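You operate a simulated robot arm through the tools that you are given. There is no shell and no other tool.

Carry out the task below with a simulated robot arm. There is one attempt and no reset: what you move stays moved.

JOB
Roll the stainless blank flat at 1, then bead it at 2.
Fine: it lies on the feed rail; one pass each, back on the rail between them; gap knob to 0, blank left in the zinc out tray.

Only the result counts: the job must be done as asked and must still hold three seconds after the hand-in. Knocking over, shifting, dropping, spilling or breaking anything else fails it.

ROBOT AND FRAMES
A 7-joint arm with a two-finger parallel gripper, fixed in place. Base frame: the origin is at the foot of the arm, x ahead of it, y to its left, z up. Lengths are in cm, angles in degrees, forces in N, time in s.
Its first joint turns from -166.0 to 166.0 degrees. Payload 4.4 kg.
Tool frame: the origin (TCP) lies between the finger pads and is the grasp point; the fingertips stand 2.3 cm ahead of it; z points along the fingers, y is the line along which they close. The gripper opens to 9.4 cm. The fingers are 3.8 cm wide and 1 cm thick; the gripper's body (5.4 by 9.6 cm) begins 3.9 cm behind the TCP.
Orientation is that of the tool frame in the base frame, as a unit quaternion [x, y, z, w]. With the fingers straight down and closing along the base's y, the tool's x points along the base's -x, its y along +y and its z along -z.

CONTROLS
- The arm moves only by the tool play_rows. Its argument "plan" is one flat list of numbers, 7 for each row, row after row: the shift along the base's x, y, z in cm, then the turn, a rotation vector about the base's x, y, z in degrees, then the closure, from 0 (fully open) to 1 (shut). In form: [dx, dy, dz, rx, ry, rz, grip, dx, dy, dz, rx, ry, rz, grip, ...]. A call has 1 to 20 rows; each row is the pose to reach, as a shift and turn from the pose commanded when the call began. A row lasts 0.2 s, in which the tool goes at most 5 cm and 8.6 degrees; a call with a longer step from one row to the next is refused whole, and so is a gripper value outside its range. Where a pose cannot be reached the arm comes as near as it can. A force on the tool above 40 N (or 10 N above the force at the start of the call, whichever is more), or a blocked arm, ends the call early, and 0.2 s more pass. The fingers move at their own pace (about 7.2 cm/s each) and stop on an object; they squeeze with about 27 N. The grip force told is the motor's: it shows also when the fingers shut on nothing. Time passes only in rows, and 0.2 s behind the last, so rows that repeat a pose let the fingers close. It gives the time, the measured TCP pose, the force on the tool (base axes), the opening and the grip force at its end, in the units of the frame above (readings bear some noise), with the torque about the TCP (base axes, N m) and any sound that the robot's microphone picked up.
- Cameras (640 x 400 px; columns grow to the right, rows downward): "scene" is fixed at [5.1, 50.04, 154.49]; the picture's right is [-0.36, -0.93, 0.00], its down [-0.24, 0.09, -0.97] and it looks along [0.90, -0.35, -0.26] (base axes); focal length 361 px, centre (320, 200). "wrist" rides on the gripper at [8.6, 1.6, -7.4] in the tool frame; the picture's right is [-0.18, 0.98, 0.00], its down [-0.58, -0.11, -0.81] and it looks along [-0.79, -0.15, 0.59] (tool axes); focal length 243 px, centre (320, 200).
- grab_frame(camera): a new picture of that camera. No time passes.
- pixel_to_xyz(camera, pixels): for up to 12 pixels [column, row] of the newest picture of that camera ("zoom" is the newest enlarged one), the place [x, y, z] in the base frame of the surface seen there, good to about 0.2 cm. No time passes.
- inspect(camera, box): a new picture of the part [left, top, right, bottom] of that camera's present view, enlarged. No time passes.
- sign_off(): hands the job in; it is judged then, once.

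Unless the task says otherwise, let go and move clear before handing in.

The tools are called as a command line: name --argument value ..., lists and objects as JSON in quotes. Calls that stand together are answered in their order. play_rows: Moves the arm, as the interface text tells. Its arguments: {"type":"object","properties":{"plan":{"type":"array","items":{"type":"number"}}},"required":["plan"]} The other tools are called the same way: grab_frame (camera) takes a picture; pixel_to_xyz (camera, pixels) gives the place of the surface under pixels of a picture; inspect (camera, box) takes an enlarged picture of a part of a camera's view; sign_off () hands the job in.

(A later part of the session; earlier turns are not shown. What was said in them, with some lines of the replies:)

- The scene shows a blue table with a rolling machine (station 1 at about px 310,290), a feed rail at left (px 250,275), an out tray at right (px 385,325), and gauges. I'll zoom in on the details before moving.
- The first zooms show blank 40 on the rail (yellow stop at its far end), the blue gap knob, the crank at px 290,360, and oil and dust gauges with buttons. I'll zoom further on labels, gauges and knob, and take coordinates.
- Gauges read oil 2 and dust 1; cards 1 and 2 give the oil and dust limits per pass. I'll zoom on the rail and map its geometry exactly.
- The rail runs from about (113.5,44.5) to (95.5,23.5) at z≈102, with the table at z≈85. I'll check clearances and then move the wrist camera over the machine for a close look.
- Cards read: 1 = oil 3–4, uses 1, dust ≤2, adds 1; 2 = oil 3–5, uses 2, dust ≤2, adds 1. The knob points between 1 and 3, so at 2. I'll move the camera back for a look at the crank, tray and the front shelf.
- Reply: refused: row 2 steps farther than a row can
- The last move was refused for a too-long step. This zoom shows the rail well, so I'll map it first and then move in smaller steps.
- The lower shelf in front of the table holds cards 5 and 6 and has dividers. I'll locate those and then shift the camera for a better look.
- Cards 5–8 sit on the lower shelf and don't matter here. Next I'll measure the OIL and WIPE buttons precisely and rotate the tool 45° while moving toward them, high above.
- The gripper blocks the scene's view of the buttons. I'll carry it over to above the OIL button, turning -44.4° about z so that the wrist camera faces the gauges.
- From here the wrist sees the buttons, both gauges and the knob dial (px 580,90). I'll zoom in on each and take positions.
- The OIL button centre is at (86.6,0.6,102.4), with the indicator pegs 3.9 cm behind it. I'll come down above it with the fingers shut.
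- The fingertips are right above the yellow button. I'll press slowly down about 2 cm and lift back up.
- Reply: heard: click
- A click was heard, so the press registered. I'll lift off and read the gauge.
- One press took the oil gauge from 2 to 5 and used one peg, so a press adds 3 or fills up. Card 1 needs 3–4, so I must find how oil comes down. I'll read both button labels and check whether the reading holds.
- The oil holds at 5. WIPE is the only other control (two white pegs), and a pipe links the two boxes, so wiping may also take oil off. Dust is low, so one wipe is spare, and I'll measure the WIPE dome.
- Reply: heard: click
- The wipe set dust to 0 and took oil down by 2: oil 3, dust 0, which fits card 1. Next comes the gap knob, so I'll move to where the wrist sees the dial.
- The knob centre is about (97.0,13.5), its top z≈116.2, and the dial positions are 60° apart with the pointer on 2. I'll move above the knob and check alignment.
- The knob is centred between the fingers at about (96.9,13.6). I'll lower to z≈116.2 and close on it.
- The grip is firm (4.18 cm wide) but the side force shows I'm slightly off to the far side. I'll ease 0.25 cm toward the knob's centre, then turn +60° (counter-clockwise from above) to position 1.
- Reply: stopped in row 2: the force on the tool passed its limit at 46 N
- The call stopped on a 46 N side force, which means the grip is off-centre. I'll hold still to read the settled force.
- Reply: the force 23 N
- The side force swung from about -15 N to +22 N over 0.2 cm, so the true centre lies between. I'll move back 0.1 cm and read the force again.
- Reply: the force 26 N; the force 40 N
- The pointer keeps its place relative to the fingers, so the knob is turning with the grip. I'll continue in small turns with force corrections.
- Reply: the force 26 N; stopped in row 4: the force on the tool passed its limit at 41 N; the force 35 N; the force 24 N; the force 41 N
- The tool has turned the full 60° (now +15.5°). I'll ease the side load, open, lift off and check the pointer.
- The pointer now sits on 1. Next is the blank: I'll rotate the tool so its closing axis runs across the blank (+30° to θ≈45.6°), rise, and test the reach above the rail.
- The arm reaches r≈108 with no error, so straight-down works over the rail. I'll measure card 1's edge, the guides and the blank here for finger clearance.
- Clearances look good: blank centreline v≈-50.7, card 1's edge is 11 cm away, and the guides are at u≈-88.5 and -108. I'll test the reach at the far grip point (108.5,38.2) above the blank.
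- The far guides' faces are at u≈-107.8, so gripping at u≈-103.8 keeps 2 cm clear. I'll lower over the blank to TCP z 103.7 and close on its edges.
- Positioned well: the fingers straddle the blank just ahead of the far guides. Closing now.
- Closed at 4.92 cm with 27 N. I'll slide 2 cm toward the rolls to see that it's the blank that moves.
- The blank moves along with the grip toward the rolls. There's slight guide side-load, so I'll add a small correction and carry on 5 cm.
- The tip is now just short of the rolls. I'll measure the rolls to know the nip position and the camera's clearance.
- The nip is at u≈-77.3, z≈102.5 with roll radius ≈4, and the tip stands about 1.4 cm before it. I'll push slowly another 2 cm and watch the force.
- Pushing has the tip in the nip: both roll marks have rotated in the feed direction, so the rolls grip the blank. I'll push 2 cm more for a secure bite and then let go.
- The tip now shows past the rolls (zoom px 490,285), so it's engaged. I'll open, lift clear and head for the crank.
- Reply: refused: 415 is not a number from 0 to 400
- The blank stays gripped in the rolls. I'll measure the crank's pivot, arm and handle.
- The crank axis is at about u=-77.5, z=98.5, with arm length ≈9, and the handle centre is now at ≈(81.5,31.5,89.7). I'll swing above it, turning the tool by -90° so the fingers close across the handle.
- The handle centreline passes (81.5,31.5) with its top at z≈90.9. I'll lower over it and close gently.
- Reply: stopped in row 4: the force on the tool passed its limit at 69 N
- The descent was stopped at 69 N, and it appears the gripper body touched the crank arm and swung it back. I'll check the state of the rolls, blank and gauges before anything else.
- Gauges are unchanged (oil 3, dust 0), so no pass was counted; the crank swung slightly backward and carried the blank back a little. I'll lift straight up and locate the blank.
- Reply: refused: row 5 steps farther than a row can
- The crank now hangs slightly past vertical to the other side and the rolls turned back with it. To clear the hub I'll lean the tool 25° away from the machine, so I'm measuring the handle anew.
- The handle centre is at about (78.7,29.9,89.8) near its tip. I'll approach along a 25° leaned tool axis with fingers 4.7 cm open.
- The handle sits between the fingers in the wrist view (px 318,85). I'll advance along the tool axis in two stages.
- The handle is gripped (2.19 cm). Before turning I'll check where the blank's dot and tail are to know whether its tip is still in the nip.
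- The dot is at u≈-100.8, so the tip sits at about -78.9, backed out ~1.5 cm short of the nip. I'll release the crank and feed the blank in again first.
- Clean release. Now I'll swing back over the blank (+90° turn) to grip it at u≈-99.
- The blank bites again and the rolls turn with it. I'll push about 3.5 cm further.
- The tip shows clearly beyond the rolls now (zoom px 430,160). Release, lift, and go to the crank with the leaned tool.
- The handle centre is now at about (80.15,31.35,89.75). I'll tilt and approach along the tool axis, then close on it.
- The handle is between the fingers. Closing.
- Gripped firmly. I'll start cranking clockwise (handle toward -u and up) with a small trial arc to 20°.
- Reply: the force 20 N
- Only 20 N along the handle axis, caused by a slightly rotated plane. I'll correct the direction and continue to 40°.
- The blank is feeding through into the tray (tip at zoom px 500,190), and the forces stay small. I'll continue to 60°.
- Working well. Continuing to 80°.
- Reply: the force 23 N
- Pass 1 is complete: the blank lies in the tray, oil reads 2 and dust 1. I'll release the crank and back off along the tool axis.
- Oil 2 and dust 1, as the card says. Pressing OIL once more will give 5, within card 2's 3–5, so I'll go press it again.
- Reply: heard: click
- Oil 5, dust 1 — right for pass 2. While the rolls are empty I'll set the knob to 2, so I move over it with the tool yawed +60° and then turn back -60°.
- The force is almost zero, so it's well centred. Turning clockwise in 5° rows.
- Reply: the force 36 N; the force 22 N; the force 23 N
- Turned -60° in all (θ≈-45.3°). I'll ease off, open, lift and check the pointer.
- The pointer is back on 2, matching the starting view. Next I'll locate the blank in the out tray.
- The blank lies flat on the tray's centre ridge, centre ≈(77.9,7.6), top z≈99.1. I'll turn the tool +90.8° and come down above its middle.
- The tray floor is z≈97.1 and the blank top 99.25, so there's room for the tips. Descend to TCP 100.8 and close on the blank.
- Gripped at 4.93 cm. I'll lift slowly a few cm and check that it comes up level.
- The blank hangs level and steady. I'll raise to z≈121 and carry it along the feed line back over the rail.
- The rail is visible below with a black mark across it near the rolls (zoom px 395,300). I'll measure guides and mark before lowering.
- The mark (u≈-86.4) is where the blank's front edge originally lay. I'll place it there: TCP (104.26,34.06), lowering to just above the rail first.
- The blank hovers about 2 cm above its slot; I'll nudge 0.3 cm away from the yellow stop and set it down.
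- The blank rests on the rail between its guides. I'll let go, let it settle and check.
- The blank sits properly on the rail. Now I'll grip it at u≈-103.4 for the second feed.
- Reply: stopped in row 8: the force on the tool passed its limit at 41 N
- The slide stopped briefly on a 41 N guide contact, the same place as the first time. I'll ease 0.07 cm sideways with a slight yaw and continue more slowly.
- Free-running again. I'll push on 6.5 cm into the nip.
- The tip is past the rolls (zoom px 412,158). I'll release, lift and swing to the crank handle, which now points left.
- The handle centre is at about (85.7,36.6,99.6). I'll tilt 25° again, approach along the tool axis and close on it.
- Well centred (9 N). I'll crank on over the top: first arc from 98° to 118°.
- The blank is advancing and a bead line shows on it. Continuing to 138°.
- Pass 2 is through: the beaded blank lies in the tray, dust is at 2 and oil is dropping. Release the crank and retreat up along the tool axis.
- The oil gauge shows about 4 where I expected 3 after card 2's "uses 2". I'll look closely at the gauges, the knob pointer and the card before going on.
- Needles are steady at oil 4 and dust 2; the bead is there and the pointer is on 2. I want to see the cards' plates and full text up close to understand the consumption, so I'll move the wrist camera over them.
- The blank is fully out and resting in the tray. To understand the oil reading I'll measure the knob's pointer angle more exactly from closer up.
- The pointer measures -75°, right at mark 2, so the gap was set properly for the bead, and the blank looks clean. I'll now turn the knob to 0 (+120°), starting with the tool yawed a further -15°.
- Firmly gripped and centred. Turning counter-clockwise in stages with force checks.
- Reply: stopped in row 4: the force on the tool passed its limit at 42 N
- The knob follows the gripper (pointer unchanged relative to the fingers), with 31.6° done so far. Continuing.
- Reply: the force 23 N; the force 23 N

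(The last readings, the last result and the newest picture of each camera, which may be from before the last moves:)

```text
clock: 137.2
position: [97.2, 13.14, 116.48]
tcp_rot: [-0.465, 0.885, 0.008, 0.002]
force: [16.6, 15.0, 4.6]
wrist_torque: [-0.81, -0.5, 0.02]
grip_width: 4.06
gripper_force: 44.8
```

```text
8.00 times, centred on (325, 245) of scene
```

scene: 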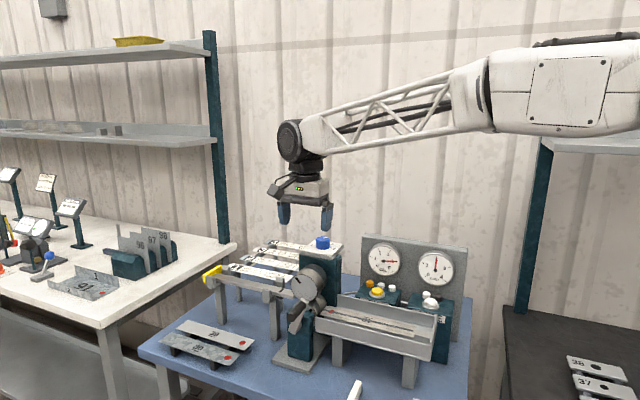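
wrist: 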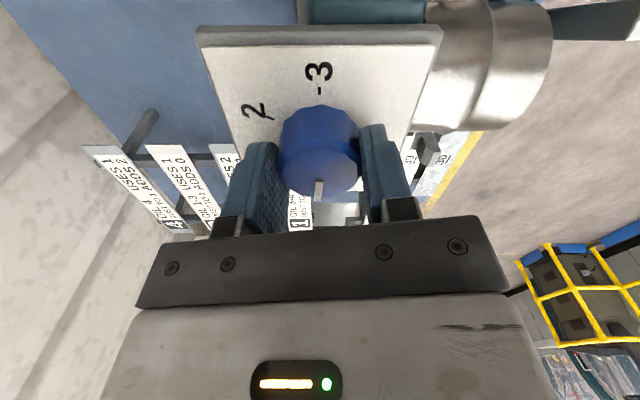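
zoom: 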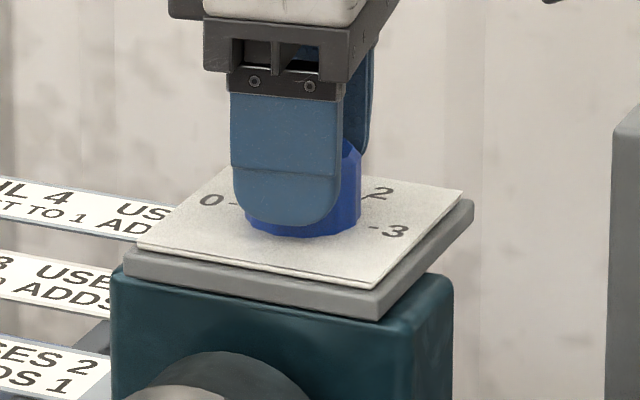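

play_rows --plan '[0.03, 0.03, 0, 0, 0, 2, 0.62, 0.03, 0.03, 0, 0, 0, 5, 0.62, 0.03, 0.03, 0, 0, 0, 5, 0.62]'

play_rows --plan '[0, 0, 0, 0, 0, 0, 0.5, 0, 0, 0, 0, 0, 0, 0.2, 0, 0, 0, 0, 0, 0, 0, 0, 0, 3, 0, 0, 0, 0, 0, 0, 7, 0, 0, -6, 0, -2, 0, 10, 0, 0, -14, 0, -5, -1, 13, 0, 0, -22, 0, -8, -2, 14, 0, 0, -30, 0]'

grab_frame --camera "wrist"

inspect --camera "scene" --box '[290, 220, 360, 270]'

```text
clock: 138.0
position: [97.23, 13.11, 116.49]
tcp_rot: [-0.504, 0.864, 0.009, 0.003]
force: [6.5, 9.7, 12.1]
wrist_torque: [-0.19, -0.75, -0.5]
grip_width: 4.07
gripper_force: 45.2
```

```text
clock: 139.8
position: [89.17, 11.23, 130.25]
tcp_rot: [-0.262, 0.965, 0.009, 0.002]
force: [-0.1, 0.6, -1.4]
wrist_torque: [0.01, 0.01, -0.02]
grip_width: 9.4
gripper_force: 0.1
```

```text
taken
```

wrist: 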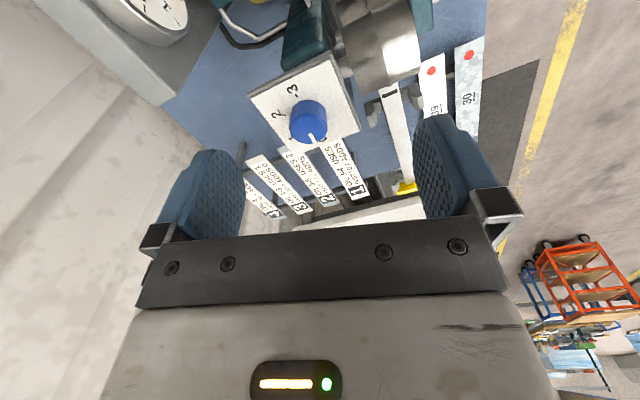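

```text
8.00 times, centred on (325, 245) of scene
```

zoom: 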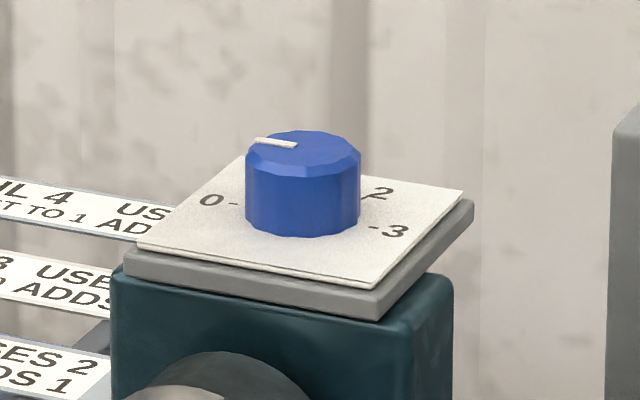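

inspect --camera "wrist" --box '[250, 60, 370, 160]'

pixel_to_xyz --camera "zoom" --pixels '[[322, 288], [340, 325], [330, 305], [245, 210], [155, 245], [240, 310], [395, 220], [310, 260], [225, 155]]'

```text
4.00 times, centred on (310, 110) of wrist
```

zoom: 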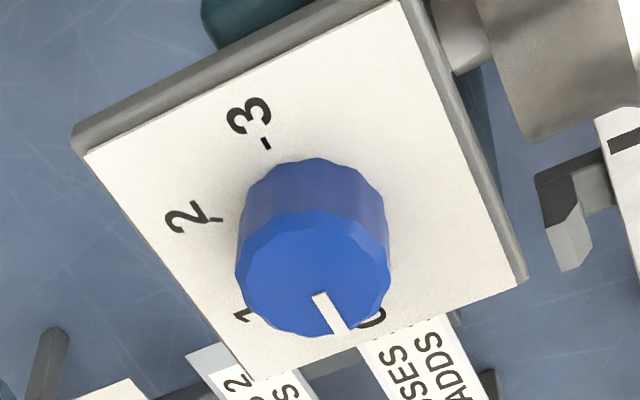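

```text
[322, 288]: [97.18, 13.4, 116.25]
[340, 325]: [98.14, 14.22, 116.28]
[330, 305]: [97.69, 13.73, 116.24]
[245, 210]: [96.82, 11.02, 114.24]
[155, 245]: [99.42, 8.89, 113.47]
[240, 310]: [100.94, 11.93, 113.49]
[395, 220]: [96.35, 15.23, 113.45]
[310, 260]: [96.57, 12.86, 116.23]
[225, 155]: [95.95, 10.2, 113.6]
```

The pointer now lines up with the 0 tick (the 0–3 line and the pointer are parallel in the scene view). I'll move the arm clear and take a last look.

play_rows --plan '[-3, 1, 2, 0, 0, 0, 0, -6, 3, 4, 0, 0, 0, 0, -9, 6, 6, 0, 0, 0, 0, -12, 9, 8, 0, 0, 0, 0, -15, 12, 10, 0, 0, 0, 0, -18, 16, 11, 0, 0, 0, 0, -20, 20, 12, 0, 0, 0, 0]'

grab_frame --camera "scene"

inspect --camera "scene" --box '[280, 230, 480, 380]'

inspect --camera "scene" --box '[140, 230, 340, 390]'

```text
refused: row 6 steps farther than a row can; nothing moved
```

```text
taken
```

scene: 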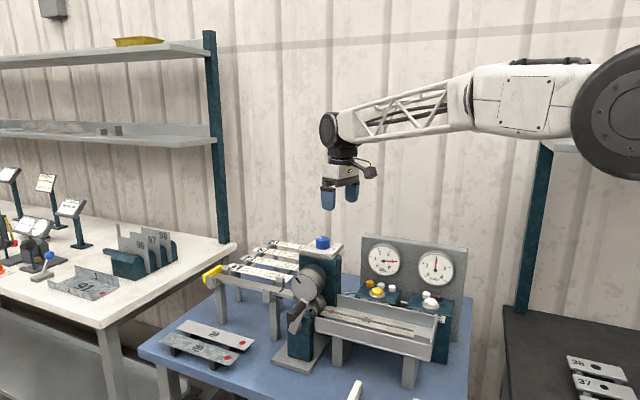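

```text
2.67 times, centred on (380, 305) of scene
```

zoom: 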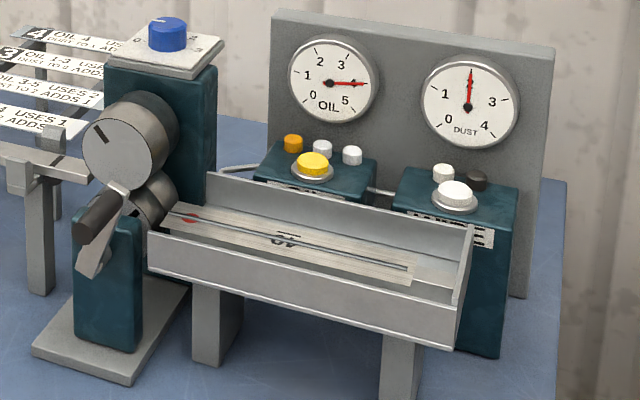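

```text
2.50 times, centred on (240, 310) of scene
```

zoom: 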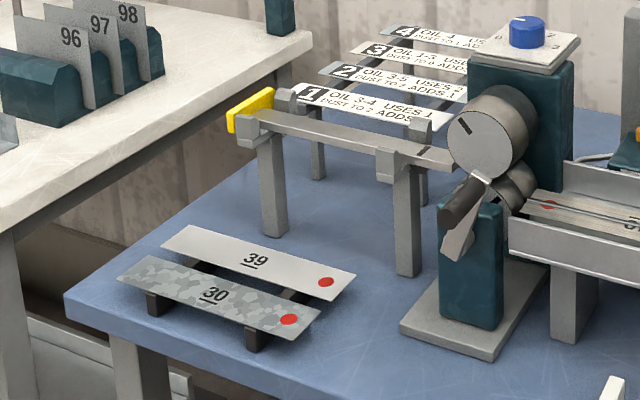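

Everything is in order: the beaded blank is in the out tray, the knob is at 0, and blanks 39 and 30, the cards and the table items are unmoved. I'll move the arm clear.

play_rows --plan '[-3, 1, 2, 0, 0, 0, 0, -6, 3, 4, 0, 0, 0, 0, -9, 5.5, 6, 0, 0, 0, 0, -12, 8, 8, 0, 0, 0, 0, -15, 10.5, 9, 0, 0, 0, 0, -17, 13, 10, 0, 0, 0, 0, -17, 13, 10, 0, 0, 0, 0]'

inspect --camera "scene" --box '[280, 230, 480, 380]'

```text
clock: 141.4
position: [72.15, 24.06, 140.18]
tcp_rot: [-0.262, 0.965, 0.007, 0.003]
force: [0.8, 0.1, -0.2]
wrist_torque: [0.03, 0.01, -0.04]
grip_width: 9.37
gripper_force: 0.1
```

```text
2.67 times, centred on (380, 305) of scene
```

zoom: 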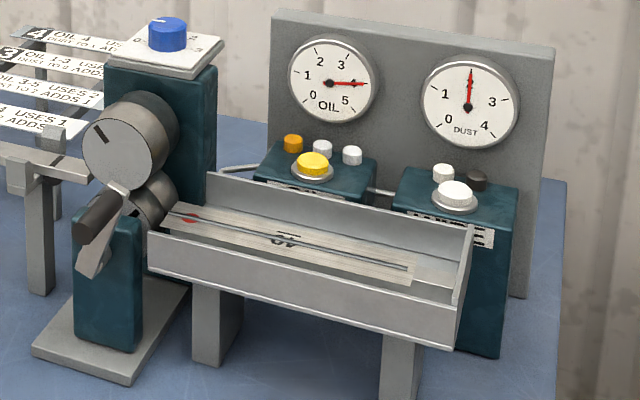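

The arm is clear, the gripper is open, the blank lies still in the tray and the knob reads 0. Handing in.

sign_off

```text
The job is handed in.
```

I rolled the stainless blank (number 40) once at gap 1 and once at gap 2, and handed the job in. One gauge reading doesn't match the card for the second pass, so I can't be sure that pass met its limits.

- **Pass 1 (flat, gap 1):** I ran it at oil 3 and dust 0. Afterwards the gauges read oil 2 and dust 1, as card 1 says.
- **Between passes:** I set the blank back on the feed rail and let go of it there before feeding it in again.
- **Pass 2 (bead, gap 2):** I ran it at oil 5 and dust 1, which is inside card 2's limits. The blank came out with a bead that starts 1–2 cm from its leading edge, because I had already pushed that end past the rolls by hand.
- **The mismatch:** card 2 says a pass uses 2 oil, but the gauge only dropped from 5 to 4. The knob was on 2 when I checked it, and I couldn't find the cause. If stainless actually follows card 1 (oil 3–4), oil 5 was too high for this pass.
- **A slip before pass 1:** while I was reaching for the crank, the gripper knocked it backward, and the blank backed out of the rolls. The gauges didn't change, so I fed it in again.
- **Final state:** the blank is lying in the out tray and the gap knob is at 0. The arm is clear, and the other blanks and the cards look unmoved. The crank is left pointing up, just past the top.

I used two of the three oil presses and one of the two wipes.
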